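You operate a simulated robot arm through the tools that you are given. There is no shell and no other tool. Be economical: measure what you need, move in short steps, check, and stop when the job is done.

You are at the controls of a simulated two-armed robot. One attempt, no reset.

TASK
Press the ink button two times. Then put the brown core from the top of the stacked cartons on the top of the packing bench. Then take the green plate from the top of the stacked cartons and leave it on the brown sheet there. Then fetch the white pad from the top of the stacked cartons and set it on the shelf of the grey table. Then take the teal tin and put it on the top of the packing bench. Then push the drawer one shut. Then push the boards door shut. Then fetch the green tag from the top of the care bench and set it on the teal cover. Keep to this order. Set down upright: brown core, teal tin.

It is judged by the outcome, as a careful person would: the job done as asked, and still so three seconds after it is handed in. It fails if anything else is knocked over, pushed out of place, dropped, spilled or broken. A push-on lid holds only when it is set on centred and level and pressed home; a screw cap is set on level and turned clockwise until tight.

THE ROBOT
Two 7-joint arms with vacuum grippers on one trunk, on a base that drives. Base frame: it is fixed to the floor where the robot stands at the start and does not move with it; the origin is under the middle of the robot, x ahead of it, y to its left, z up; the surface under the hand at the start is at about z = 840. Units: mm, rad, N and s.
The left shoulder is at the start at [70, 174, 1004], the right one opposite. With the tool pointing down near the work surface each hand reaches from about 320 to 800 mm from the robot's upright axis, wherever it stands, measured 20 degrees to its own side. Places, roughly: boards door [7500, 2400, 400]; brown core (4x4x13 cm) [-3800, 5200, 700]; brown sheet (22x17x1 cm) [-4100, 5000, 700]; drawer one [1900, 10600, 800]; green plate [-4250, 5250, 750]; green tag [9250, 1250, 750]; ink button [600, 0, 800]; shelf of the grey table [-2300, 3400, 300]; teal cover (22x18x2 cm) [8100, 2300, 900]; teal tin (8x8x8 cm) [-500, 10100, 800]; top of the packing bench [-3200, 8500, 800]; white pad (22x12x1 cm) [-4400, 5100, 700]. Payload 3.5 kg a hand.
Tool frame (each hand has its own): the origin (TCP) lies in the middle of the cups' lips, and z points out of the cups. The gripper has 2 cups of 32 mm across, covering 32 by 80 mm (tool x, y); the bellows give 10 mm. With the vacuum on, a cup seals on a smooth face that it is pressed against (1 to 4 N); it does not hold porous or soft things. The pull reaches 76 N.
Orientation is told as [roll, pitch, yaw] about the base's x, y, z axes, in that order, counted from this pose: with the cups facing straight down, the tool's x points along the base's -x, its y along +y and its z along -z.

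THE INTERFACE
- The arms move only by the tool jog_arm. It takes "left_rows", "right_rows" or both (then of equal length, played together; a hand with none holds still); each is a list of rows, each a list of 7 numbers: the shift along the tool's x, y, z in mm, then the turn, a rotation vector about the tool's x, y, z in rad, then the vacuum: 1 switches it on, -1 off. In form: [[x, y, z, rx, ry, rz, vac], ...]. A call has 1 to 8 rows; each row is the pose to reach, as a shift and turn from the pose commanded when the call began, along the tool's axes at that moment. Rows are played at 5 a second. More than 50 mm and 0.15 rad between two rows, or a gripper value outside its range, and nothing of the call is played. Where a pose cannot be reached the arm comes as near as it can. A force on the tool above 40 N (or 10 N above the force at the start of the call, whichever is more), or a blocked arm, ends the call early, and 0.2 s more pass. The pull builds up within a second once a cup has sealed. Time passes only in rows, and 0.2 s behind the last, so rows that repeat a pose give it time. The reply holds the time, the measured pose of the TCP, the force on the tool along the base axes and the pull of the vacuum, in the units named above and with some noise, with the torque about the TCP (base axes, N m) and any sound that the robot's microphone picked up, and new pictures: "views" is both (left out), scene, wrist or none (wrist: the cameras of the hands that moved).
- Cameras (640 x 400 px; columns grow to the right, rows downward): "scene" is now at [127.6, 17, 1306.3]; the picture's right is [0.21, -0.98, 0.00], its down [-0.71, -0.15, -0.69] and it looks along [0.67, 0.14, -0.73] (base axes); focal length 264 px, centre (320, 200). "left" rides on the left gripper at [74, -19, -110] in its tool frame; the picture's right is [0.25, 0.97, 0.00], its down [-0.77, 0.20, -0.60] and it looks along [-0.58, 0.15, 0.80] (tool axes); focal length 218 px, centre (320, 200). "right" rides on the right gripper at [74, 19, -110] in its tool frame; the picture's right is [-0.25, 0.97, 0.00], its down [-0.77, -0.20, -0.60] and it looks along [-0.58, -0.15, 0.80] (tool axes); focal length 218 px, centre (320, 200). There is no depth. A picture from a camera that has moved, and an enlarged one, comes with that camera's place and axes in the base frame and with its lens.
- raise_lower(by): slides the trunk up (or, below 0, down) by that many mm; the arms and the scene camera ride with it, the base frame stays. It gives what a move gives, with no picture.
- steer(legs): drives the robot by 1 to 6 legs, each [ahead, turn to the left] in mm and rad, along the robot's own axes; the way and the turn of a leg run together, so that a leg with both is an arc; at most 1500 mm and 3.142 rad a leg. The arms and the cameras ride along, it lands a little off, and it stops where it bumps. It gives what a move gives, and a new picture of the scene camera.
- aim_head(pan, tilt): turns the head with the scene camera to pan (to the left, within 1.501 rad either way) and tilt (down, from -0.506 to 1.204), counted from straight ahead of the robot. It gives what a move gives, and a new picture of the scene camera.
- zoom(camera, box): a new picture of the part [left, top, right, bottom] of that camera's present view, enlarged. The clock stands still meanwhile.
- close_job(): hands the job in; it is judged then, once.

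Work in short steps. Places have to be worked out from the pictures, the camera data and where the tool is seen: move nearer, look again, correct. Check each grasp and each placing, and mend what went wrong. You have 196 turns and 260 pictures in all, those below and enlarged ones among them. Switch the vacuum off and draw the arms clear of the work before you hand the job in, unless the task says otherwise.

The tools are called after ">>>" as a command line: name --argument value ..., lists and objects as JSON in quotes. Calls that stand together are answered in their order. jog_arm: Moves the arms, as the interface text tells. Its arguments: {"type":"object","properties":{"left_rows":{"type":"array"},"right_rows":{"type":"array"},"views":{"type":"string","enum":["both","scene","wrist","none"]}},"required":[]} The other tools are called the same way: raise_lower (by) slides the trunk up or down; steer (legs) drives the base; aim_head (pan, tilt) turns the head that bears the scene camera; zoom (camera, box) takes an enlarged picture of a part of a camera's view; close_job () hands the job in.

At the start:

```text
time_s: 0.0
left_tcp_pos: [535.3, 269.0, 919.4]
left_orientation: [-0.001, 0.001, -0.001]
left_force: [0.3, -0.5, 0.0]
left_moment: [0.04, -0.03, 0.0]
left_pull: 0.1
right_tcp_pos: [502.5, -165.5, 972.4]
right_orientation: [-0.001, 0.0, 0.0]
right_force: [0.2, 0.6, -0.4]
right_moment: [-0.01, 0.02, -0.04]
right_pull: 0.0
trunk travel left (down, up): [-500.0, 340.0]
robot x, y, heading: [-1.4, -1.8, -0.002]
head pan, tilt: [0.208, 0.813]
```

scene: 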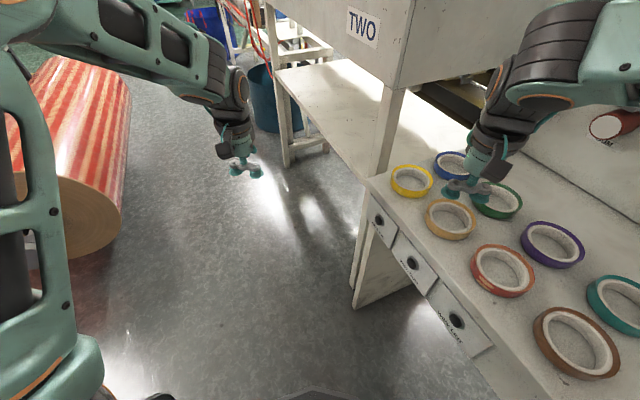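
right: 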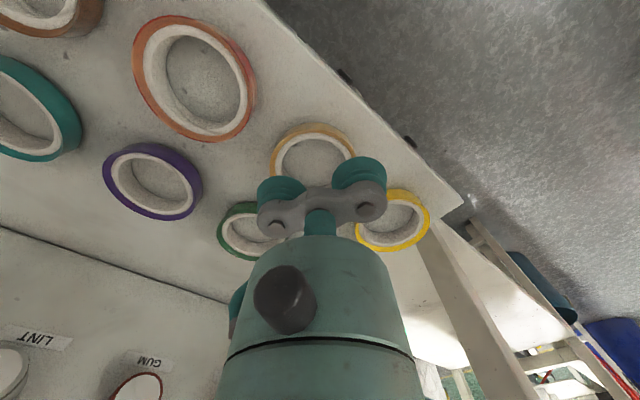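
left: 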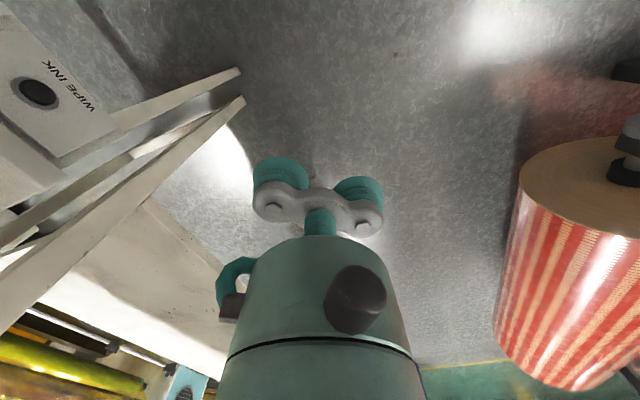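

The table edge ahead carries three labelled buttons; I zoom in to read the labels.

>>> zoom --camera "scene" --box '[350, 190, 510, 370]'

>>> zoom --camera "left" --box '[0, 20, 200, 180]'

```text
2.22 times, centred on (430, 280) of scene
camera zoom: at [127.6, 17.0, 1306.3], right [0.21, -0.98, 0.0], down [-0.71, -0.15, -0.69], along [0.67, 0.14, -0.73], focal length 588 px, centre (76, 22)
```

zoom: 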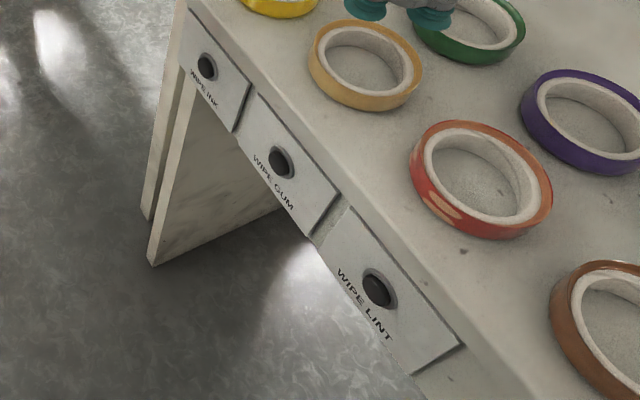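

```text
2.50 times, centred on (100, 100) of left
camera zoom: at [462.1, 251.0, 1028.2], right [-0.25, 0.97, 0.0], down [0.77, 0.2, 0.6], along [0.58, 0.15, -0.8], focal length 546 px, centre (870, 450)
```

zoom: 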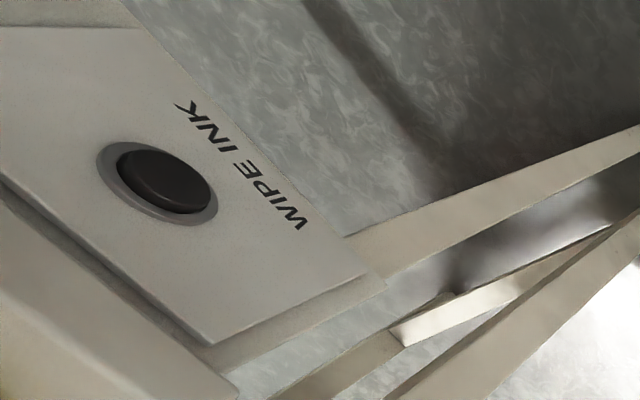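

The INK button triangulates to about [588, -41, 765] on a face whose outward normal is about (-0.6, 0.8, 0). I tip the left hand toward horizontal, facing it.

>>> jog_arm --left_rows '[[2, -8, 6, 0.12, -0.09, 0, -1], [4, -16, 12, 0.24, -0.18, 0, -1], [7, -24, 18, 0.36, -0.27, 0, -1], [10, -32, 24, 0.48, -0.36, 0, -1], [12, -40, 30, 0.6, -0.45, 0, -1], [14, -48, 36, 0.72, -0.54, 0, -1], [17, -56, 42, 0.84, -0.63, 0, -1], [20, -64, 48, 0.96, -0.72, 0, -1]]' --views "both"

```text
time_s: 1.8
left_tcp_pos: [515.7, 207.1, 870.3]
left_orientation: [-1.123, -0.592, 0.381]
left_force: [-0.8, 0.7, 0.3]
left_moment: [-0.04, 0.0, 0.0]
left_pull: 0.1
right_tcp_pos: [501.9, -164.6, 972.5]
right_orientation: [0.0, -0.002, 0.0]
right_force: [0.4, -0.4, -0.1]
right_moment: [-0.01, 0.01, 0.0]
right_pull: 0.0
trunk travel left (down, up): [-500.0, 340.0]
robot x, y, heading: [1.0, 3.7, -0.003]
head pan, tilt: [0.208, 0.813]
camera scene: at [128.1, 18.5, 1306.3], right [0.21, -0.98, 0.0], down [-0.71, -0.15, -0.69], along [0.67, 0.14, -0.73], focal length 264 px, centre (320, 200)
camera left: at [391.0, 255.3, 882.3], right [0.1, 0.49, -0.86], down [0.32, 0.81, 0.5], along [0.94, -0.32, -0.07], focal length 218 px, centre (320, 200)
```

scene: 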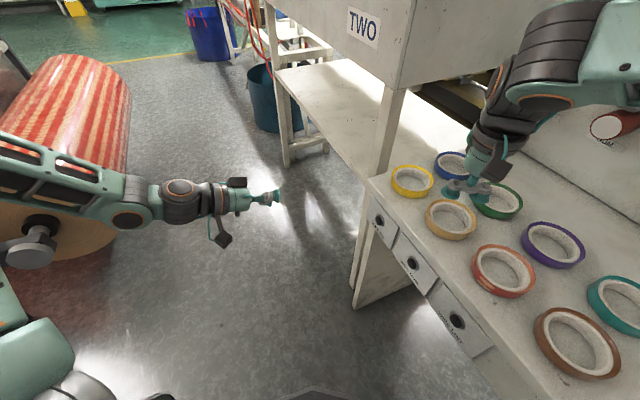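
left: 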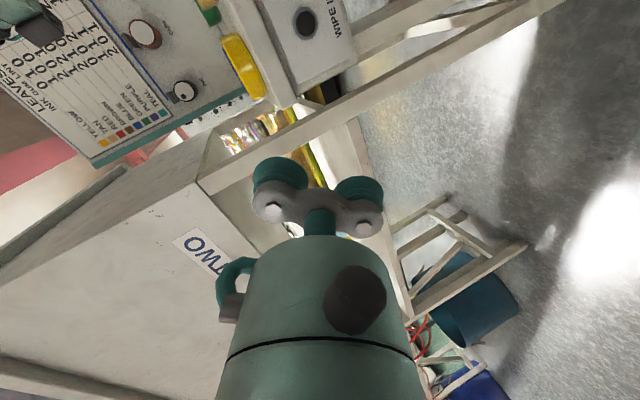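

Button confirmed at about [587, -39, 762]. I finish the rotation with a slight tilt, so the -y cup leads, and go to a 60 mm standoff.

>>> jog_arm --left_rows '[[16, 0, 35, 0.016, -0.037, 0, -1], [32, -1, 70, 0.032, -0.074, 0, -1], [47, -1, 104, 0.048, -0.111, 0, -1], [63, -1, 139, 0.064, -0.148, 0, -1], [79, -2, 174, 0.08, -0.185, 0, -1], [95, -2, 209, 0.096, -0.222, 0, -1]]'

```text
time_s: 3.2
left_tcp_pos: [559.0, 19.5, 743.4]
left_orientation: [-1.368, -0.664, 0.639]
left_force: [-0.1, 0.2, -0.2]
left_moment: [0.03, -0.01, -0.01]
left_pull: 0.1
right_tcp_pos: [502.7, -167.6, 972.1]
right_orientation: [0.001, 0.003, -0.001]
right_force: [-0.2, -0.2, -0.4]
right_moment: [0.01, 0.04, -0.03]
right_pull: 0.1
trunk travel left (down, up): [-500.0, 340.0]
robot x, y, heading: [1.3, 2.8, -0.003]
head pan, tilt: [0.208, 0.813]
camera scene: at [128.4, 16.3, 1306.2], right [0.21, -0.98, 0.0], down [-0.71, -0.15, -0.69], along [0.67, 0.14, -0.73], focal length 264 px, centre (320, 200)
camera left: at [429.3, 53.5, 728.7], right [0.19, 0.39, -0.9], down [0.15, 0.9, 0.42], along [0.97, -0.21, 0.12], focal length 218 px, centre (320, 200)
```

scene: 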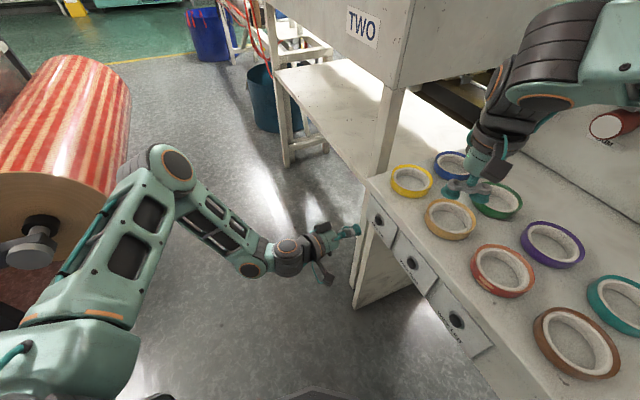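
left: 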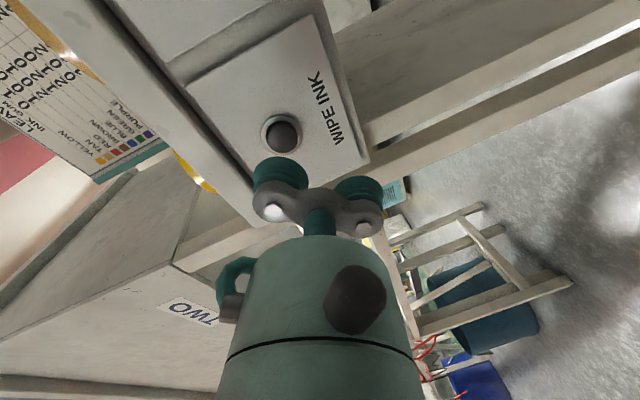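

The cup is about 60 mm short of the button and roughly in line (aim 5 mm lower). I advance to about 8 mm short and look.

>>> jog_arm --left_rows '[[1, -3, 25, 0, 0, 0, -1], [3, -6, 50, 0, 0, 0, -1], [3, -6, 50, 0, 0, 0, -1]]' --views "wrist"

```text
time_s: 4.0
left_tcp_pos: [588.9, -19.4, 738.0]
left_orientation: [-1.368, -0.664, 0.64]
left_force: [-0.1, -0.5, 0.4]
left_moment: [0.04, 0.04, 0.04]
left_pull: 0.0
right_tcp_pos: [502.9, -166.8, 972.7]
right_orientation: [0.001, -0.001, 0.0]
right_force: [0.4, -0.6, 1.3]
right_moment: [0.01, 0.01, -0.01]
right_pull: 0.0
trunk travel left (down, up): [-500.0, 340.0]
robot x, y, heading: [1.0, 4.1, 0.003]
head pan, tilt: [0.208, 0.813]
camera left: at [459.9, 14.4, 724.5], right [0.19, 0.39, -0.9], down [0.15, 0.9, 0.42], along [0.97, -0.21, 0.12], focal length 218 px, centre (320, 200)
```

left: 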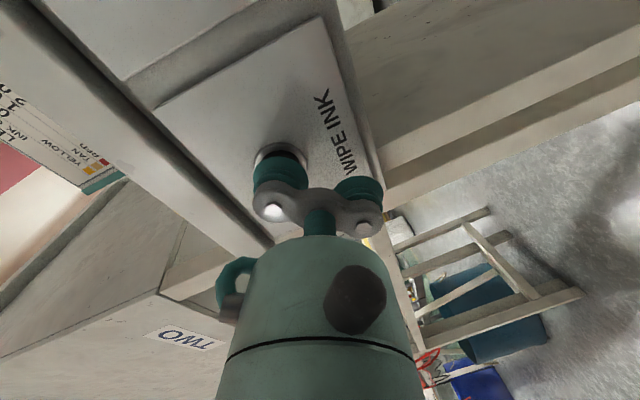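

The cup covers the button; now I press gently in 3 mm steps.

>>> jog_arm --left_rows '[[0, -1, 4, 0, 0, 0, -1], [0, -1, 7, 0, 0, 0, -1], [0, -2, 10, 0, 0, 0, -1], [0, -2, 12, 0, 0, 0, -1]]' --views "wrist"

```text
time_s: 5.0
left_tcp_pos: [595.4, -28.6, 738.6]
left_orientation: [-1.369, -0.665, 0.64]
left_force: [0.0, 0.5, 0.1]
left_moment: [0.02, 0.01, 0.04]
left_pull: 0.1
right_tcp_pos: [502.2, -166.8, 971.1]
right_orientation: [0.0, 0.0, 0.0]
right_force: [0.8, 0.1, -0.7]
right_moment: [0.01, -0.01, -0.01]
right_pull: 0.0
trunk travel left (down, up): [-500.0, 340.0]
robot x, y, heading: [-1.2, -0.8, -0.002]
head pan, tilt: [0.208, 0.813]
camera left: at [467.3, 4.8, 723.9], right [0.19, 0.39, -0.9], down [0.15, 0.9, 0.42], along [0.97, -0.21, 0.12], focal length 218 px, centre (320, 200)
```

left: 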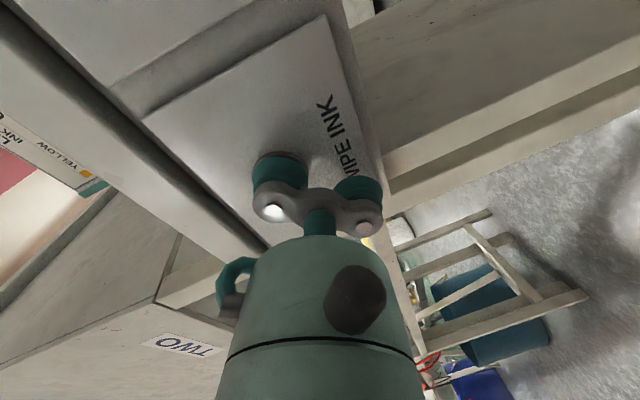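

No contact yet; I keep pressing in small steps.

>>> jog_arm --left_rows '[[0, -1, 3, 0, 0, 0, -1], [0, -1, 6, 0, 0, 0, -1], [0, -2, 8, 0, 0, 0, -1]]' --views "wrist"

```text
time_s: 5.8
left_tcp_pos: [601.4, -35.7, 739.1]
left_orientation: [-1.367, -0.665, 0.639]
left_force: [-0.3, 1.6, 0.3]
left_moment: [-0.04, 0.0, -0.01]
left_pull: 0.1
right_tcp_pos: [501.4, -166.8, 972.7]
right_orientation: [0.0, -0.002, 0.002]
right_force: [0.1, 0.2, 0.7]
right_moment: [-0.01, -0.01, 0.02]
right_pull: 0.1
trunk travel left (down, up): [-500.0, 340.0]
robot x, y, heading: [-3.8, -0.1, 0.004]
head pan, tilt: [0.208, 0.813]
heard: click
camera left: at [472.1, -1.8, 724.2], right [0.19, 0.39, -0.9], down [0.15, 0.9, 0.42], along [0.97, -0.21, 0.12], focal length 218 px, centre (320, 200)
```

left: 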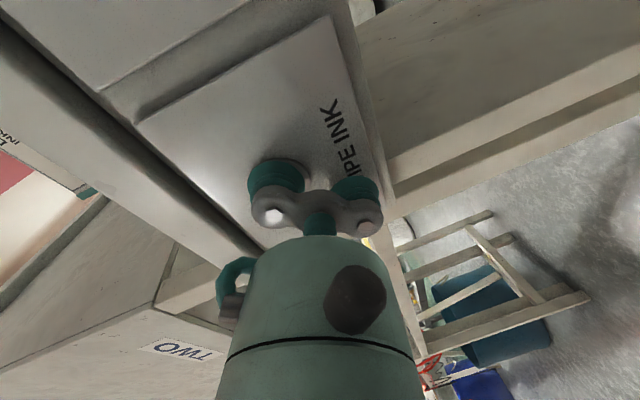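

A click was heard: one press. I back off 25 mm to release fully.

>>> jog_arm --left_rows '[[0, 3, -12, 0, 0, 0, -1], [0, 5, -25, 0, 0, 0, -1], [0, 5, -25, 0, 0, 0, -1]]' --views "none"

>>> jog_arm --left_rows '[[0, -3, 14, 0, 0, 0, -1], [0, -4, 21, 0, 0, 0, -1], [0, -5, 25, 0, 0, 0, -1]]' --views "none"

```text
time_s: 6.6
left_tcp_pos: [585.6, -15.3, 738.5]
left_orientation: [-1.368, -0.666, 0.639]
left_force: [-1.0, 0.0, 0.2]
left_moment: [-0.01, 0.01, 0.02]
left_pull: 0.1
right_tcp_pos: [502.3, -166.6, 972.4]
right_orientation: [0.0, 0.0, -0.001]
right_force: [0.1, -0.3, 0.0]
right_moment: [0.04, -0.01, 0.02]
right_pull: 0.1
trunk travel left (down, up): [-500.0, 340.0]
robot x, y, heading: [-0.7, 3.1, -0.0]
head pan, tilt: [0.208, 0.813]
```

```text
time_s: 7.4
left_tcp_pos: [602.5, -36.3, 738.3]
left_orientation: [-1.367, -0.666, 0.64]
left_force: [-0.6, 2.6, -1.3]
left_moment: [-0.01, 0.0, -0.02]
left_pull: 0.0
right_tcp_pos: [502.4, -165.8, 971.7]
right_orientation: [-0.001, 0.002, 0.001]
right_force: [-0.7, -0.2, 0.7]
right_moment: [-0.03, -0.01, 0.0]
right_pull: 0.0
trunk travel left (down, up): [-500.0, 340.0]
robot x, y, heading: [0.0, -0.9, -0.003]
head pan, tilt: [0.208, 0.813]
heard: click
```

Second click heard. I retract the left hand and rotate it back.

>>> jog_arm --left_rows '[[0, 8, -45, 0, 0, 0, -1], [-20, 10, -90, -0.02, 0.04, 0, -1], [-40, 5, -135, -0.04, 0.09, 0, -1], [-60, 2, -170, -0.06, 0.14, 0, -1], [-80, 2, -205, -0.08, 0.18, 0, -1], [-95, 2, -240, -0.096, 0.222, 0, -1]]' --views "none"

>>> jog_arm --left_rows '[[0, 0, 0, -0.12, 0.09, 0, -1], [0, 0, 0, -0.24, 0.18, 0, -1], [0, 0, 0, -0.36, 0.27, 0, -1], [0, 0, 0, -0.48, 0.36, 0, -1], [0, 0, 0, -0.6, 0.45, 0, -1], [0, 0, 0, -0.72, 0.54, 0, -1], [0, 0, 0, -0.84, 0.63, 0, -1], [0, 0, 0, -0.96, 0.72, 0, -1]]' --views "scene"

>>> aim_head --pan 1.5 --tilt 0.3

>>> aim_head --pan -1.5 --tilt 0.3

```text
time_s: 8.8
left_tcp_pos: [495.5, 181.0, 834.2]
left_orientation: [-1.12, -0.593, 0.378]
left_force: [0.3, -0.4, -0.7]
left_moment: [0.0, 0.02, 0.0]
left_pull: 0.0
right_tcp_pos: [501.2, -166.3, 972.3]
right_orientation: [-0.001, 0.0, 0.0]
right_force: [-0.5, 0.1, -0.3]
right_moment: [-0.01, -0.01, -0.01]
right_pull: 0.1
trunk travel left (down, up): [-500.0, 340.0]
robot x, y, heading: [-3.7, 0.9, 0.001]
head pan, tilt: [0.208, 0.813]
```

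```text
time_s: 10.6
left_tcp_pos: [497.3, 180.6, 833.3]
left_orientation: [0.004, 0.001, 0.003]
left_force: [0.1, -0.7, 0.2]
left_moment: [0.05, 0.01, 0.02]
left_pull: 0.0
right_tcp_pos: [502.1, -168.6, 971.9]
right_orientation: [0.003, 0.001, 0.0]
right_force: [0.4, 0.1, -0.3]
right_moment: [0.01, 0.03, 0.02]
right_pull: 0.1
trunk travel left (down, up): [-500.0, 340.0]
robot x, y, heading: [-2.3, -1.7, 0.001]
head pan, tilt: [0.208, 0.813]
camera scene: at [128.1, 15.7, 1306.2], right [0.21, -0.98, 0.0], down [-0.71, -0.15, -0.69], along [0.67, 0.14, -0.73], focal length 264 px, centre (320, 200)
```

scene: 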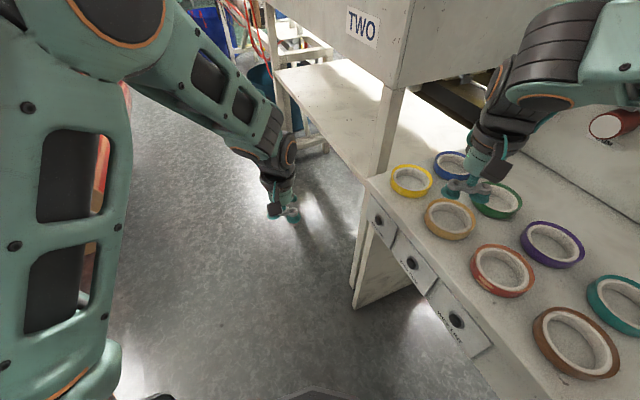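

```text
time_s: 12.1
left_tcp_pos: [497.9, 179.9, 833.6]
left_orientation: [-0.001, -0.001, 0.0]
left_force: [0.6, -0.2, 0.4]
left_moment: [0.01, -0.02, -0.03]
left_pull: 0.1
right_tcp_pos: [502.4, -166.3, 971.6]
right_orientation: [0.001, -0.003, 0.0]
right_force: [0.2, 0.3, 0.2]
right_moment: [0.01, 0.01, -0.04]
right_pull: 0.0
trunk travel left (down, up): [-500.0, 340.0]
robot x, y, heading: [-5.8, 1.1, -0.0]
head pan, tilt: [1.499, 0.3]
camera scene: at [56.1, 93.6, 1351.8], right [1.0, -0.07, 0.0], down [-0.02, -0.3, -0.96], along [0.07, 0.95, -0.3], focal length 264 px, centre (320, 200)
```

scene: 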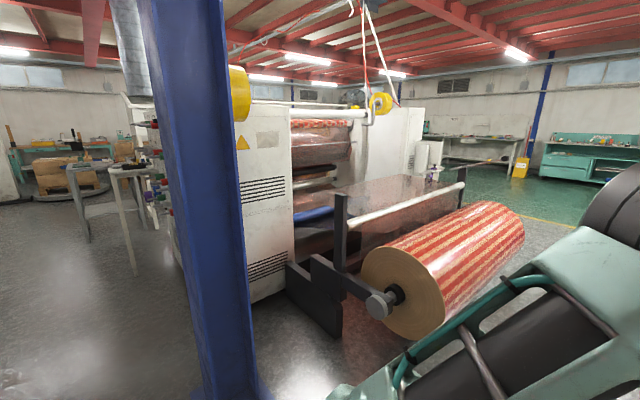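

```text
time_s: 14.7
left_tcp_pos: [497.8, 179.8, 834.2]
left_orientation: [0.001, 0.001, -0.001]
left_force: [-0.1, -0.6, 0.1]
left_moment: [0.0, 0.0, 0.01]
left_pull: 0.1
right_tcp_pos: [502.0, -166.2, 972.3]
right_orientation: [-0.001, 0.0, 0.0]
right_force: [0.4, -0.7, 0.2]
right_moment: [0.0, -0.01, -0.04]
right_pull: 0.1
trunk travel left (down, up): [-500.0, 340.0]
robot x, y, heading: [2.9, 0.3, -0.004]
head pan, tilt: [-1.499, 0.3]
camera scene: at [56.0, -92.7, 1351.8], right [-1.0, -0.07, 0.0], down [-0.02, 0.29, -0.96], along [0.07, -0.95, -0.3], focal length 264 px, centre (320, 200)
```

scene: 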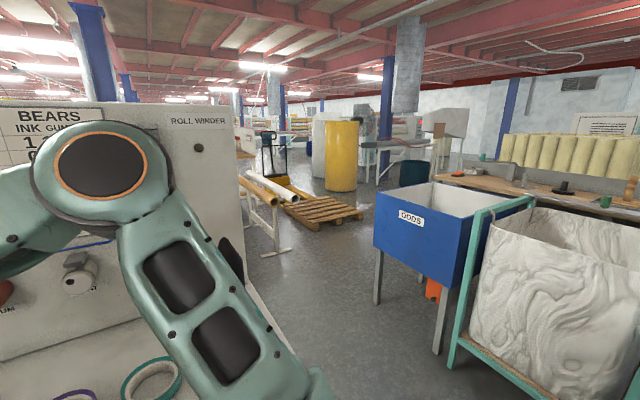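

Both presses are done. I turn in place toward the cartons (back-left) and look for the way.

>>> aim_head --pan 0 --tilt 0.35

>>> steer --legs '[[0, 2.5]]'

```text
time_s: 16.3
left_tcp_pos: [497.1, 180.0, 833.1]
left_orientation: [0.001, 0.0, 0.001]
left_force: [0.0, 0.3, 0.7]
left_moment: [0.04, 0.01, -0.02]
left_pull: 0.0
right_tcp_pos: [501.8, -167.0, 972.0]
right_orientation: [0.0, 0.002, -0.001]
right_force: [-0.2, 0.0, -0.9]
right_moment: [0.0, 0.03, 0.0]
right_pull: 0.0
trunk travel left (down, up): [-500.0, 340.0]
robot x, y, heading: [-1.1, -0.8, 0.0]
head pan, tilt: [0.0, 0.351]
camera scene: at [142.4, 0.4, 1347.1], right [0.0, -1.0, 0.0], down [-0.34, 0.0, -0.94], along [0.94, 0.0, -0.34], focal length 264 px, centre (320, 200)
```

scene: 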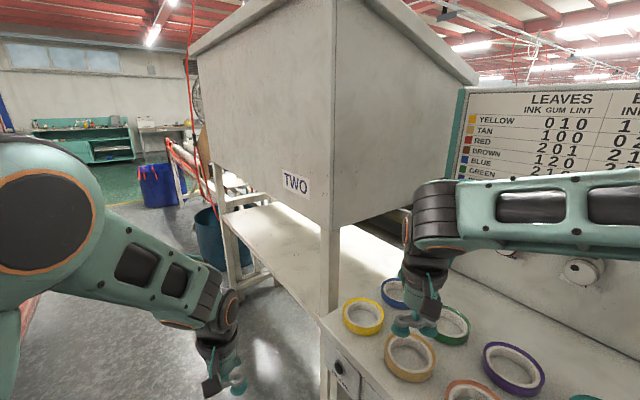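

```text
time_s: 22.5
left_tcp_pos: [-502.6, 167.0, 833.2]
left_orientation: [0.0, 0.0, 2.473]
left_force: [0.7, 0.0, 0.2]
left_moment: [0.01, 0.03, -0.01]
left_pull: 0.1
right_tcp_pos: [-289.8, 442.4, 971.6]
right_orientation: [-0.003, -0.001, 2.471]
right_force: [-0.2, -0.9, -0.2]
right_moment: [-0.02, -0.02, 0.0]
right_pull: 0.1
trunk travel left (down, up): [-500.0, 340.0]
robot x, y, heading: [2.8, 2.5, 2.474]
head pan, tilt: [0.0, 0.351]
camera scene: at [-113.4, 89.3, 1347.1], right [0.62, 0.78, 0.0], down [0.27, -0.21, -0.94], along [-0.74, 0.58, -0.34], focal length 264 px, centre (320, 200)
```

scene: 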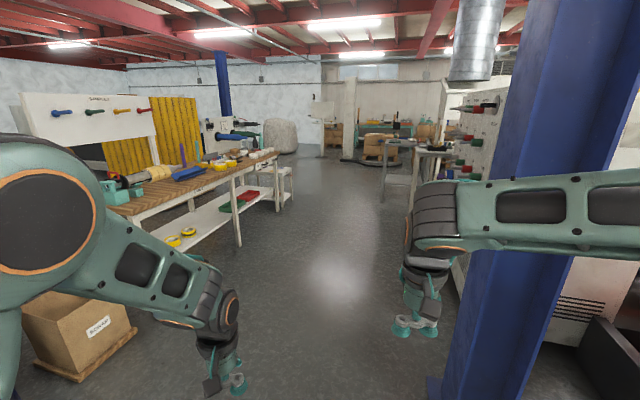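

The aisle ahead is clear, with the work bench on the left and the grey table on the right. I drive up it and look again.

>>> steer --legs '[[1500, 0], [1300, -0.25]]'

```text
time_s: 36.1
left_tcp_pos: [-2538.0, 2146.9, 834.4]
left_orientation: [0.002, -0.001, 2.218]
left_force: [0.6, 0.7, -0.5]
left_moment: [-0.05, -0.01, -0.02]
left_pull: 0.0
right_tcp_pos: [-2265.2, 2358.9, 972.0]
right_orientation: [0.002, -0.001, 2.219]
right_force: [-0.3, -0.3, -0.5]
right_moment: [-0.01, -0.02, -0.03]
right_pull: 0.1
trunk travel left (down, up): [-500.0, 340.0]
robot x, y, heading: [-2096.0, 1858.8, 2.219]
head pan, tilt: [0.0, 0.351]
camera scene: at [-2181.7, 1973.2, 1347.0], right [0.8, 0.6, 0.0], down [0.21, -0.27, -0.94], along [-0.57, 0.75, -0.34], focal length 264 px, centre (320, 200)
```

scene: 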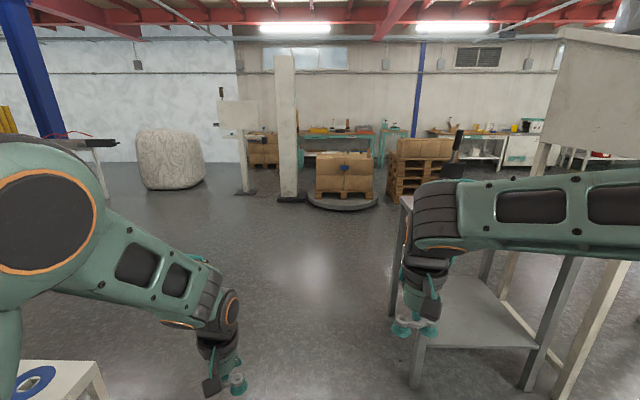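

The stacked cartons stand on the round base near (-4050, 5000). I swing left of the grey table and approach.

>>> steer --legs '[[0, 0.15], [1150, 0], [0, -0.34], [1100, 0]]'

```text
time_s: 48.9
left_tcp_pos: [-3773.6, 4032.9, 833.9]
left_orientation: [0.0, 0.001, 2.025]
left_force: [0.1, -0.1, 0.6]
left_moment: [0.02, -0.02, 0.04]
left_pull: 0.1
right_tcp_pos: [-3463.1, 4188.5, 972.0]
right_orientation: [0.0, 0.001, 2.021]
right_force: [0.9, -0.5, -0.8]
right_moment: [0.01, -0.01, 0.0]
right_pull: 0.1
trunk travel left (down, up): [-500.0, 340.0]
robot x, y, heading: [-3396.7, 3664.0, 2.022]
head pan, tilt: [0.0, 0.351]
camera scene: at [-3457.2, 3793.1, 1347.0], right [0.9, 0.44, 0.0], down [0.15, -0.31, -0.94], along [-0.41, 0.84, -0.34], focal length 264 px, centre (320, 200)
```

scene: 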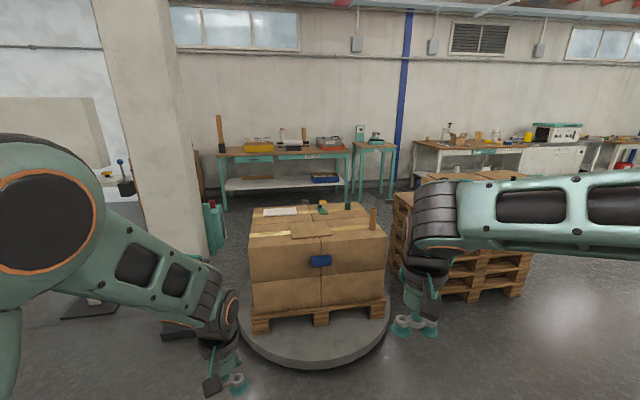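

>>> zoom --camera "scene" --box '[230, 180, 400, 290]'

```text
3.64 times, centred on (315, 235) of scene
camera zoom: at [-3457.2, 3793.1, 1347.0], right [0.9, 0.44, 0.0], down [0.15, -0.31, -0.94], along [-0.41, 0.84, -0.34], focal length 962 px, centre (338, 73)
```

zoom: 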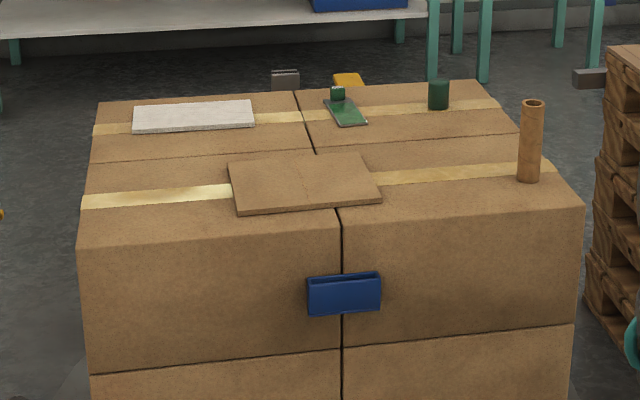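

Core stands near (-3775, 5110), pad near (-4370, 5075), plate between them and the sheet in front. I drive closer, to about 0.4 m short of the disc, and look down.

>>> steer --legs '[[700, 0]]'

>>> aim_head --pan 0 --tilt 0.65

```text
time_s: 52.8
left_tcp_pos: [-4081.1, 4660.7, 833.2]
left_orientation: [0.0, 0.001, 2.027]
left_force: [-0.3, -0.3, 0.2]
left_moment: [0.02, 0.0, 0.01]
left_pull: 0.0
right_tcp_pos: [-3772.1, 4817.2, 971.0]
right_orientation: [0.0, -0.001, 2.027]
right_force: [-0.3, 0.4, -0.8]
right_moment: [-0.04, -0.02, 0.03]
right_pull: 0.0
trunk travel left (down, up): [-500.0, 340.0]
robot x, y, heading: [-3699.2, 4291.3, 2.025]
head pan, tilt: [0.0, 0.351]
camera scene: at [-3765.0, 4422.4, 1347.0], right [0.9, 0.44, 0.0], down [0.15, -0.31, -0.94], along [-0.41, 0.84, -0.34], focal length 264 px, centre (320, 200)
```

scene: 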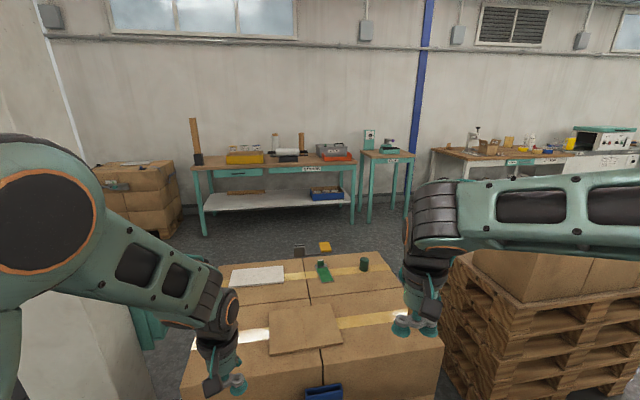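

```text
time_s: 53.5
left_tcp_pos: [-4081.3, 4660.5, 833.9]
left_orientation: [0.0, -0.001, 2.027]
left_force: [-0.6, -0.4, -0.4]
left_moment: [0.01, 0.01, 0.01]
left_pull: 0.2
right_tcp_pos: [-3772.4, 4817.0, 972.5]
right_orientation: [0.003, -0.001, 2.026]
right_force: [0.3, 0.2, 0.8]
right_moment: [-0.03, -0.01, -0.02]
right_pull: 0.0
trunk travel left (down, up): [-500.0, 340.0]
robot x, y, heading: [-3698.6, 4292.4, 2.025]
head pan, tilt: [0.0, 0.649]
camera scene: at [-3762.0, 4416.3, 1320.1], right [0.9, 0.44, 0.0], down [0.27, -0.54, -0.8], along [-0.35, 0.72, -0.6], focal length 264 px, centre (320, 200)
```

scene: 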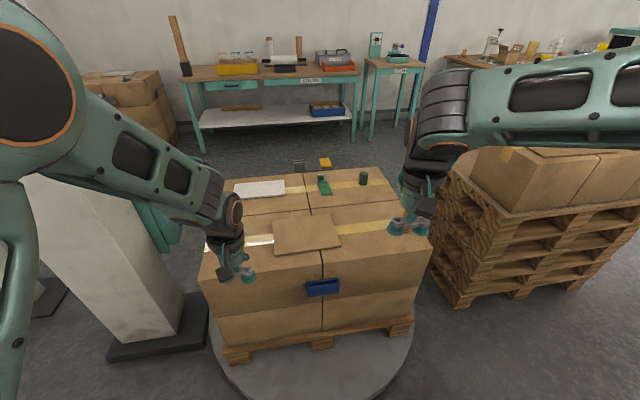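

The sheet triangulates to (-4108, 5008, 660), so the carton top is at about z 655 and the core at about (-3794, 5188). I creep 180 mm nearer and tilt the head down.

>>> steer --legs '[[180, 0]]'

>>> aim_head --pan -0.2 --tilt 0.8

```text
time_s: 55.1
left_tcp_pos: [-4150.4, 4800.1, 833.2]
left_orientation: [0.003, 0.001, 2.028]
left_force: [-0.3, 0.1, 0.5]
left_moment: [0.01, 0.03, 0.03]
left_pull: 0.0
right_tcp_pos: [-3840.9, 4956.6, 971.6]
right_orientation: [0.001, 0.004, 2.027]
right_force: [1.1, -0.7, 0.0]
right_moment: [-0.01, 0.02, 0.03]
right_pull: 0.1
trunk travel left (down, up): [-500.0, 340.0]
robot x, y, heading: [-3768.8, 4431.5, 2.035]
head pan, tilt: [0.0, 0.649]
stopped in leg 1: the robot was blocked; the commanded pose is now the measured one
camera scene: at [-3830.5, 4556.6, 1319.8], right [0.9, 0.44, 0.0], down [0.27, -0.54, -0.8], along [-0.35, 0.71, -0.61], focal length 264 px, centre (320, 200)
```

scene: 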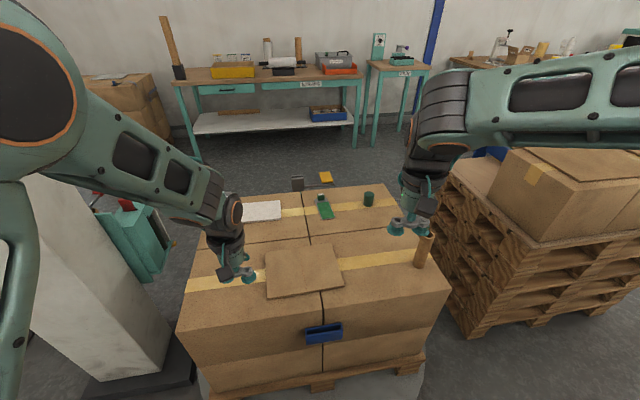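

```text
time_s: 55.8
left_tcp_pos: [-4149.5, 4800.1, 833.1]
left_orientation: [0.0, 0.002, 2.027]
left_force: [0.0, -0.4, 0.5]
left_moment: [-0.02, 0.0, -0.01]
left_pull: 0.2
right_tcp_pos: [-3841.6, 4957.3, 971.5]
right_orientation: [-0.001, 0.003, 2.027]
right_force: [-0.3, 0.6, 0.8]
right_moment: [0.03, 0.0, -0.01]
right_pull: 0.1
trunk travel left (down, up): [-500.0, 340.0]
robot x, y, heading: [-3769.6, 4430.9, 2.029]
head pan, tilt: [-0.201, 0.799]
camera scene: at [-3812.3, 4555.6, 1307.5], right [0.97, 0.25, 0.0], down [0.18, -0.69, -0.7], along [-0.18, 0.67, -0.72], focal length 264 px, centre (320, 200)
```

scene: 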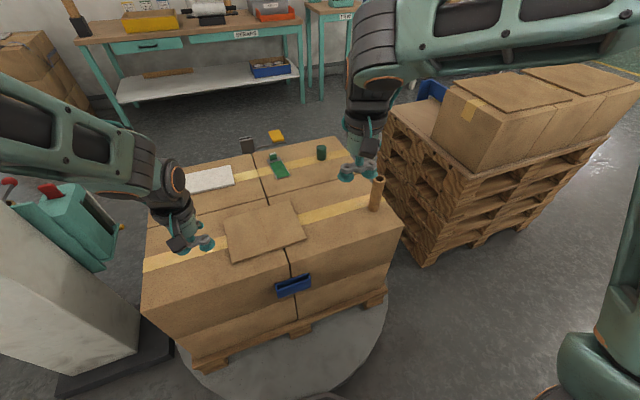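

The base touched the disc; this is as near as it gets here. I zoom on the core.

>>> zoom --camera "scene" --box '[320, 150, 420, 220]'

>>> zoom --camera "scene" --box '[180, 130, 340, 230]'

```text
5.71 times, centred on (370, 185) of scene
camera zoom: at [-3812.3, 4555.6, 1307.5], right [0.97, 0.25, 0.0], down [0.18, -0.69, -0.7], along [-0.18, 0.67, -0.72], focal length 1511 px, centre (34, 286)
```

zoom: 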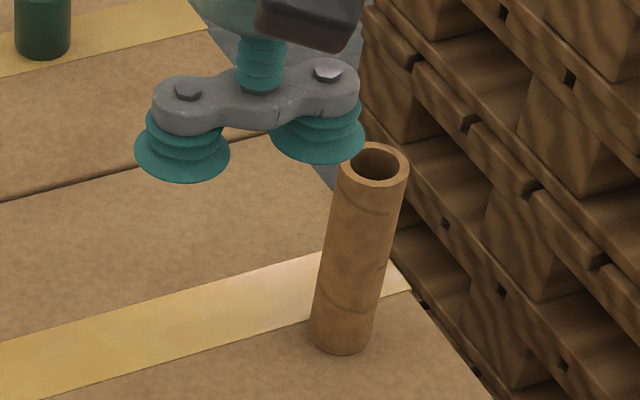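

```text
4.00 times, centred on (260, 180) of scene
camera zoom: at [-3812.3, 4555.6, 1307.5], right [0.97, 0.25, 0.0], down [0.18, -0.69, -0.7], along [-0.18, 0.67, -0.72], focal length 1058 px, centre (560, 280)
```

zoom: 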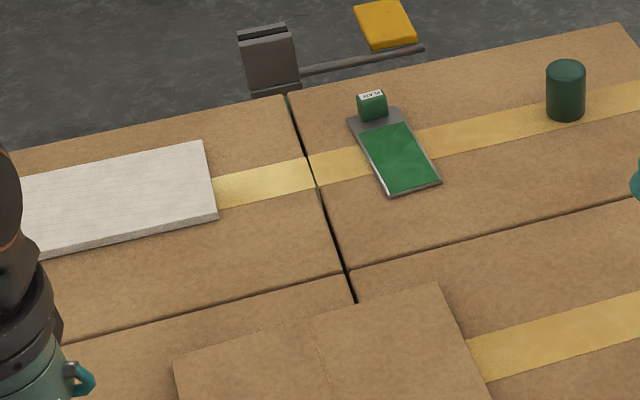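

The core is a hollow tube at (-3793, 5172), top at z 784, so it must be held by its side. I turn the right hand so the tool is horizontal with its cups one above the other.

>>> jog_arm --right_rows '[[0, 0, 0, 0.086, -0.086, -0.086, -1], [0, 0, 0, 0.172, -0.172, -0.172, -1], [0, 0, 0, 0.258, -0.258, -0.258, -1], [0, 0, 0, 0.344, -0.344, -0.344, -1], [0, 0, 0, 0.43, -0.43, -0.43, -1], [0, 0, 0, 0.516, -0.516, -0.516, -1], [0, 0, 0, 0.602, -0.602, -0.602, -1], [0, 0, 0, 0.688, -0.688, -0.688, -1]]' --views "none"

>>> jog_arm --right_rows '[[0, 0, 0, 0.086, -0.086, -0.086, -1], [0, 0, 0, 0.172, -0.172, -0.172, -1], [0, 0, 0, 0.258, -0.258, -0.258, -1], [0, 0, 0, 0.344, -0.344, -0.344, -1], [0, 0, 0, 0.43, -0.43, -0.43, -1], [0, 0, 0, 0.521, -0.521, -0.521, -1]]' --views "both"

```text
time_s: 57.6
left_tcp_pos: [-4149.8, 4798.1, 833.9]
left_orientation: [0.001, 0.002, 2.027]
left_force: [-0.2, 0.4, -0.2]
left_moment: [-0.01, -0.01, -0.02]
left_pull: 0.1
right_tcp_pos: [-3841.8, 4955.2, 972.1]
right_orientation: [-0.91, -0.331, 2.938]
right_force: [0.6, 0.1, 0.3]
right_moment: [-0.01, -0.01, 0.06]
right_pull: 0.1
trunk travel left (down, up): [-500.0, 340.0]
robot x, y, heading: [-3771.5, 4430.0, 2.026]
head pan, tilt: [-0.201, 0.799]
```

```text
refused: row 6 steps farther than a row can; nothing moved
```

>>> jog_arm --right_rows '[[0, 0, 0, 0.086, -0.086, -0.086, -1], [0, 0, 0, 0.172, -0.172, -0.172, -1], [0, 0, 0, 0.258, -0.258, -0.258, -1], [0, 0, 0, 0.344, -0.344, -0.344, -1], [0, 0, 0, 0.43, -0.43, -0.43, -1], [0, 0, 0, 0.48, -0.48, -0.48, -1], [0, 0, 0, 0.521, -0.521, -0.521, -1]]' --views "both"

```text
time_s: 59.2
left_tcp_pos: [-4149.5, 4799.6, 832.9]
left_orientation: [0.0, 0.0, 2.028]
left_force: [0.8, 0.7, -0.2]
left_moment: [0.01, 0.0, -0.03]
left_pull: 0.1
right_tcp_pos: [-3835.2, 4988.0, 1020.4]
right_orientation: [-1.566, -0.077, -2.725]
right_force: [0.4, -0.1, -0.4]
right_moment: [-0.01, 0.0, -0.01]
right_pull: 0.1
right hand out of reach, approached as far as the arm can: row 4, 5, 6, 7
trunk travel left (down, up): [-500.0, 340.0]
robot x, y, heading: [-3772.8, 4433.7, 2.027]
head pan, tilt: [-0.201, 0.799]
camera scene: at [-3812.3, 4556.2, 1307.3], right [0.97, 0.25, 0.0], down [0.18, -0.69, -0.7], along [-0.18, 0.67, -0.72], focal length 264 px, centre (320, 200)
camera right: at [-3725.1, 4916.9, 997.4], right [-0.3, -0.14, -0.94], down [-0.44, -0.86, 0.26], along [-0.85, 0.5, 0.19], focal length 218 px, centre (320, 200)
```

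scene: 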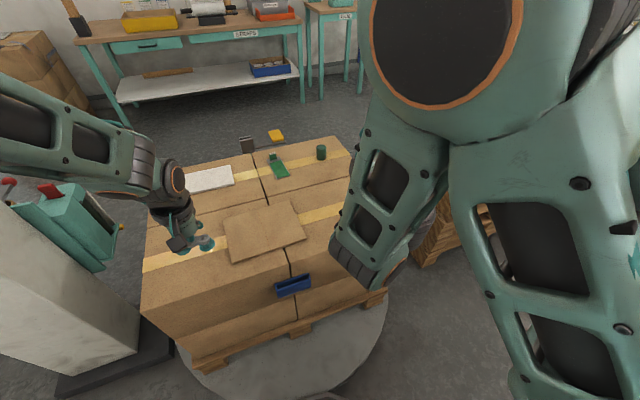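
right: 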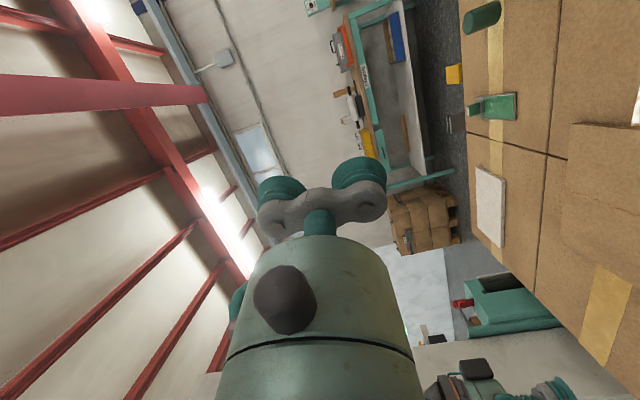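

The orientation is nearly right, but the position was pushed up by reach limits. I move down and outward toward the standoff in front of the core.

>>> jog_arm --right_rows '[[23, 30, 5, 0, 0, 0, -1], [46, 60, 12, 0, 0, 0, -1], [69, 90, 24, 0, 0, 0, -1], [92, 120, 36, 0, 0, 0, -1], [115, 150, 48, 0, 0, 0, -1], [138, 170, 60, 0, 0, 0, -1], [138, 190, 60, 0, 0, 0, -1]]' --views "both"

```text
time_s: 60.8
left_tcp_pos: [-4153.3, 4796.8, 831.7]
left_orientation: [-0.004, 0.001, 2.03]
left_force: [-1.0, -0.4, -0.7]
left_moment: [0.02, -0.07, -0.02]
left_pull: 0.1
right_tcp_pos: [-3757.6, 5089.7, 819.8]
right_orientation: [-1.571, 0.004, -2.684]
right_force: [-0.1, -0.1, 0.7]
right_moment: [-0.05, -0.02, -0.05]
right_pull: 0.2
right hand out of reach, approached as far as the arm can: row 1, 2, 3, 4, 5
trunk travel left (down, up): [-500.0, 340.0]
robot x, y, heading: [-3768.1, 4430.8, 2.028]
head pan, tilt: [-0.201, 0.799]
camera scene: at [-3817.4, 4552.6, 1307.6], right [0.97, 0.25, 0.0], down [0.19, -0.69, -0.7], along [-0.17, 0.68, -0.72], focal length 264 px, centre (320, 200)
camera right: at [-3642.4, 5023.7, 801.7], right [-0.22, -0.11, -0.97], down [-0.43, -0.88, 0.2], along [-0.88, 0.46, 0.15], focal length 218 px, centre (320, 200)
```

scene: 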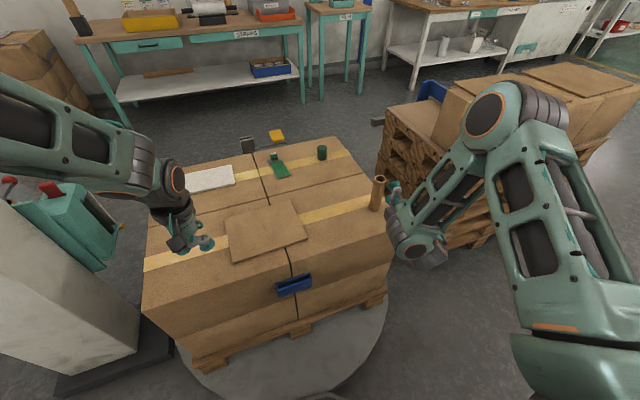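
right: 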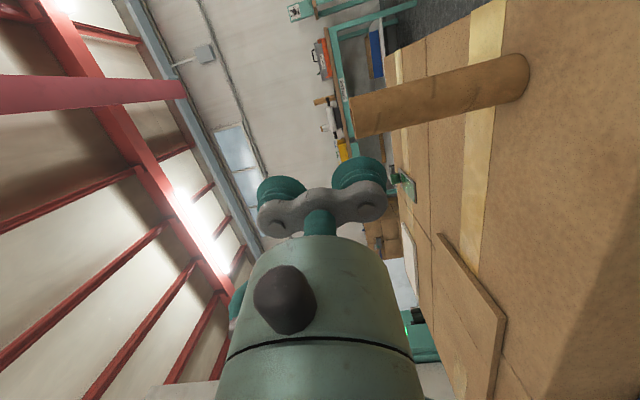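

The hand is level, 70 mm short of the core and aligned within 4 mm. I lower 83 mm and close most of the gap.

>>> jog_arm --right_rows '[[1, 30, 0, 0, 0, 0, -1], [2, 60, 0, 0, 0, 0, -1], [4, 83, 10, 0, 0, 0, -1], [4, 83, 30, 0, 0, 0, -1], [4, 83, 50, 0, 0, 0, -1], [4, 83, 50, 0, 0, 0, 1]]' --views "both"

```text
time_s: 62.2
left_tcp_pos: [-4150.3, 4799.0, 832.9]
left_orientation: [-0.001, 0.002, 2.028]
left_force: [-0.1, 0.2, 0.5]
left_moment: [0.02, -0.01, -0.05]
left_pull: 0.0
right_tcp_pos: [-3771.6, 5138.0, 736.8]
right_orientation: [-1.57, -0.002, -2.687]
right_force: [0.0, 0.0, 0.3]
right_moment: [-0.02, -0.01, 0.03]
right_pull: 0.1
trunk travel left (down, up): [-500.0, 340.0]
robot x, y, heading: [-3766.6, 4429.4, 2.029]
head pan, tilt: [-0.201, 0.799]
camera scene: at [-3812.0, 4555.5, 1307.5], right [0.97, 0.25, 0.0], down [0.18, -0.69, -0.7], along [-0.18, 0.67, -0.72], focal length 264 px, centre (320, 200)
camera right: at [-3657.5, 5071.2, 717.0], right [-0.23, -0.11, -0.97], down [-0.43, -0.88, 0.2], along [-0.88, 0.46, 0.15], focal length 218 px, centre (320, 200)
```

scene: 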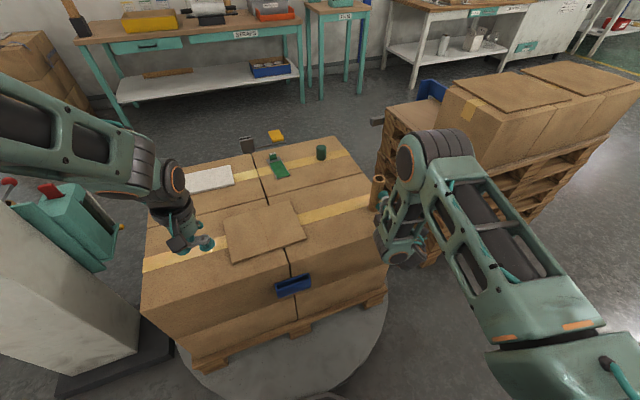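
right: 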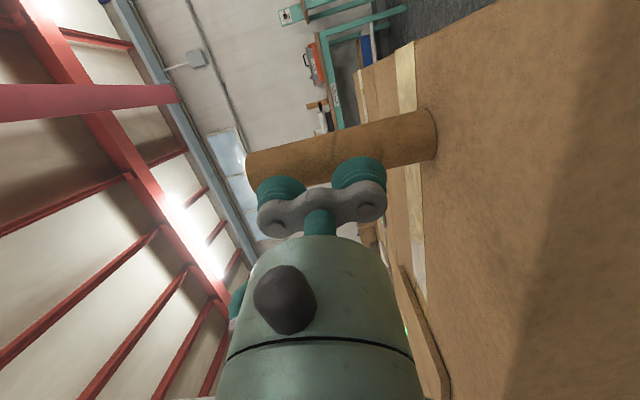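

The cups face the core squarely. I advance with vacuum on, in small steps.

>>> jog_arm --right_rows '[[0, 0, 8, 0, 0, 0, 1], [0, 0, 14, 0, 0, 0, 1], [0, 0, 18, 0, 0, 0, 1], [0, 0, 21, 0, 0, 0, 1], [0, 0, 21, 0, 0, 0, 1], [0, 0, 21, 0, 0, 0, 1]]' --views "wrist"

```text
time_s: 63.6
left_tcp_pos: [-4149.4, 4799.3, 832.5]
left_orientation: [0.001, 0.001, 2.029]
left_force: [0.1, -0.6, 0.7]
left_moment: [0.0, 0.0, 0.0]
left_pull: 0.2
right_tcp_pos: [-3781.3, 5157.7, 735.2]
right_orientation: [-1.568, -0.001, -2.686]
right_force: [-0.1, 0.0, -0.5]
right_moment: [-0.01, 0.0, -0.01]
right_pull: 0.0
trunk travel left (down, up): [-500.0, 340.0]
robot x, y, heading: [-3771.3, 4432.6, 2.025]
head pan, tilt: [-0.201, 0.799]
camera right: at [-3666.8, 5090.3, 717.1], right [-0.23, -0.11, -0.97], down [-0.43, -0.88, 0.2], along [-0.88, 0.46, 0.15], focal length 218 px, centre (320, 200)
```

right: 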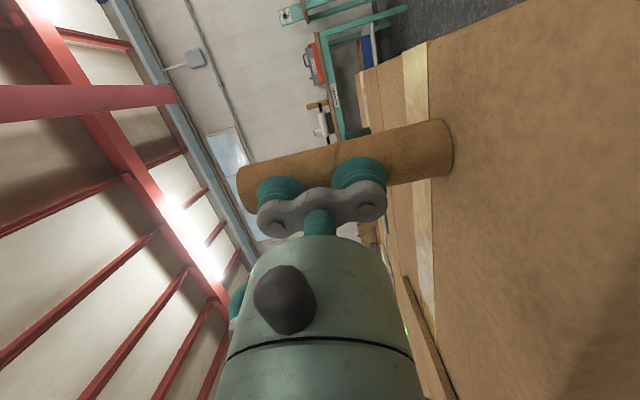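

>>> jog_arm --right_rows '[[0, 0, 3, 0, 0, 0, 1], [0, 0, 5, 0, 0, 0, 1], [0, 0, 5, 0, 0, 0, 1], [0, 0, 5, 0, 0, 0, 1]]' --views "wrist"

```text
time_s: 64.6
left_tcp_pos: [-4149.9, 4799.4, 833.1]
left_orientation: [-0.001, 0.001, 2.03]
left_force: [0.0, -0.3, -0.4]
left_moment: [-0.04, 0.01, 0.0]
left_pull: 0.1
right_tcp_pos: [-3782.6, 5161.2, 736.2]
right_orientation: [-1.569, 0.0, -2.687]
right_force: [0.2, -0.3, 0.6]
right_moment: [0.03, -0.01, 0.0]
right_pull: 0.0
trunk travel left (down, up): [-500.0, 340.0]
robot x, y, heading: [-3769.3, 4429.9, 2.026]
head pan, tilt: [-0.201, 0.799]
camera right: at [-3668.7, 5094.8, 717.2], right [-0.23, -0.11, -0.97], down [-0.43, -0.88, 0.2], along [-0.88, 0.46, 0.15], focal length 218 px, centre (320, 200)
```

right: 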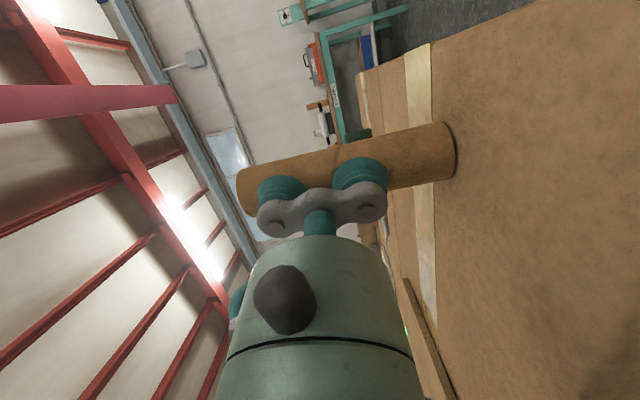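

>>> jog_arm --right_rows '[[0, 0, 2, 0, 0, 0, 1], [0, 0, 4, 0, 0, 0, 1], [0, 0, 6, 0, 0, 0, 1], [0, 0, 6, 0, 0, 0, 1], [0, 0, 6, 0, 0, 0, 1]]' --views "wrist"

```text
time_s: 65.8
left_tcp_pos: [-4149.8, 4799.7, 832.4]
left_orientation: [-0.001, 0.002, 2.027]
left_force: [-0.1, 0.2, -0.3]
left_moment: [0.0, -0.04, 0.02]
left_pull: 0.0
right_tcp_pos: [-3786.1, 5166.8, 736.6]
right_orientation: [-1.569, -0.003, -2.687]
right_force: [-0.5, -0.3, 0.2]
right_moment: [-0.01, 0.0, 0.01]
right_pull: 0.0
trunk travel left (down, up): [-500.0, 340.0]
robot x, y, heading: [-3766.7, 4432.1, 2.029]
head pan, tilt: [-0.201, 0.799]
camera right: at [-3671.6, 5100.0, 717.3], right [-0.23, -0.11, -0.97], down [-0.43, -0.88, 0.2], along [-0.88, 0.46, 0.15], focal length 218 px, centre (320, 200)
```

right: 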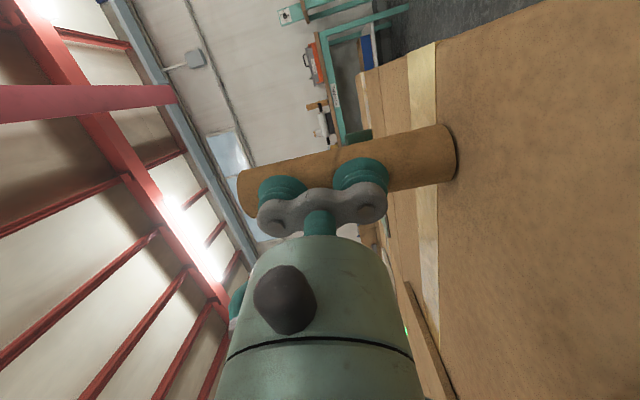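

>>> zoom --camera "right" --box '[220, 110, 480, 260]'

>>> zoom --camera "scene" --box '[340, 150, 440, 220]'

```text
2.46 times, centred on (350, 185) of right
camera zoom: at [-3671.6, 5100.0, 717.3], right [-0.23, -0.11, -0.97], down [-0.43, -0.88, 0.2], along [-0.88, 0.46, 0.15], focal length 537 px, centre (246, 237)
```

zoom: 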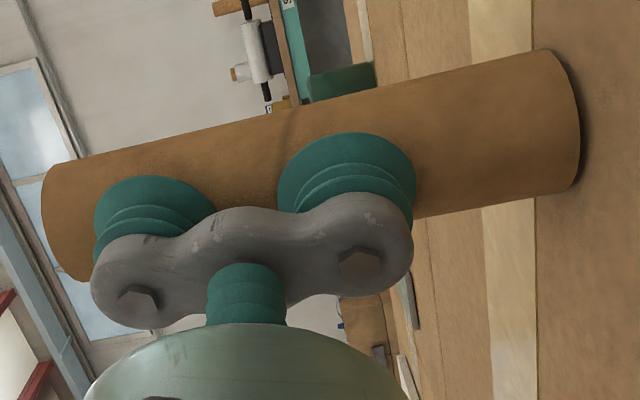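

```text
5.71 times, centred on (390, 185) of scene
camera zoom: at [-3812.3, 4555.7, 1307.4], right [0.97, 0.25, 0.0], down [0.18, -0.69, -0.7], along [-0.18, 0.67, -0.72], focal length 1511 px, centre (-80, 286)
```

zoom: 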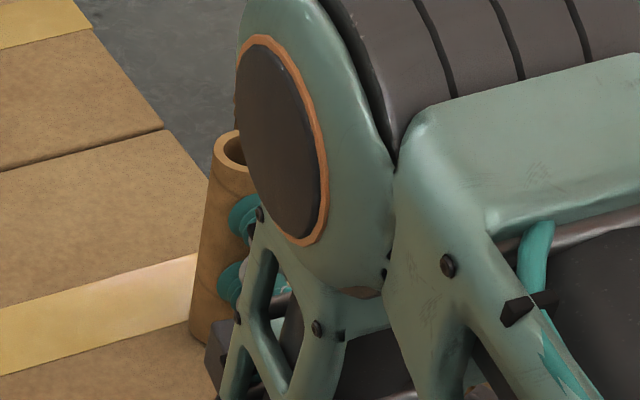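

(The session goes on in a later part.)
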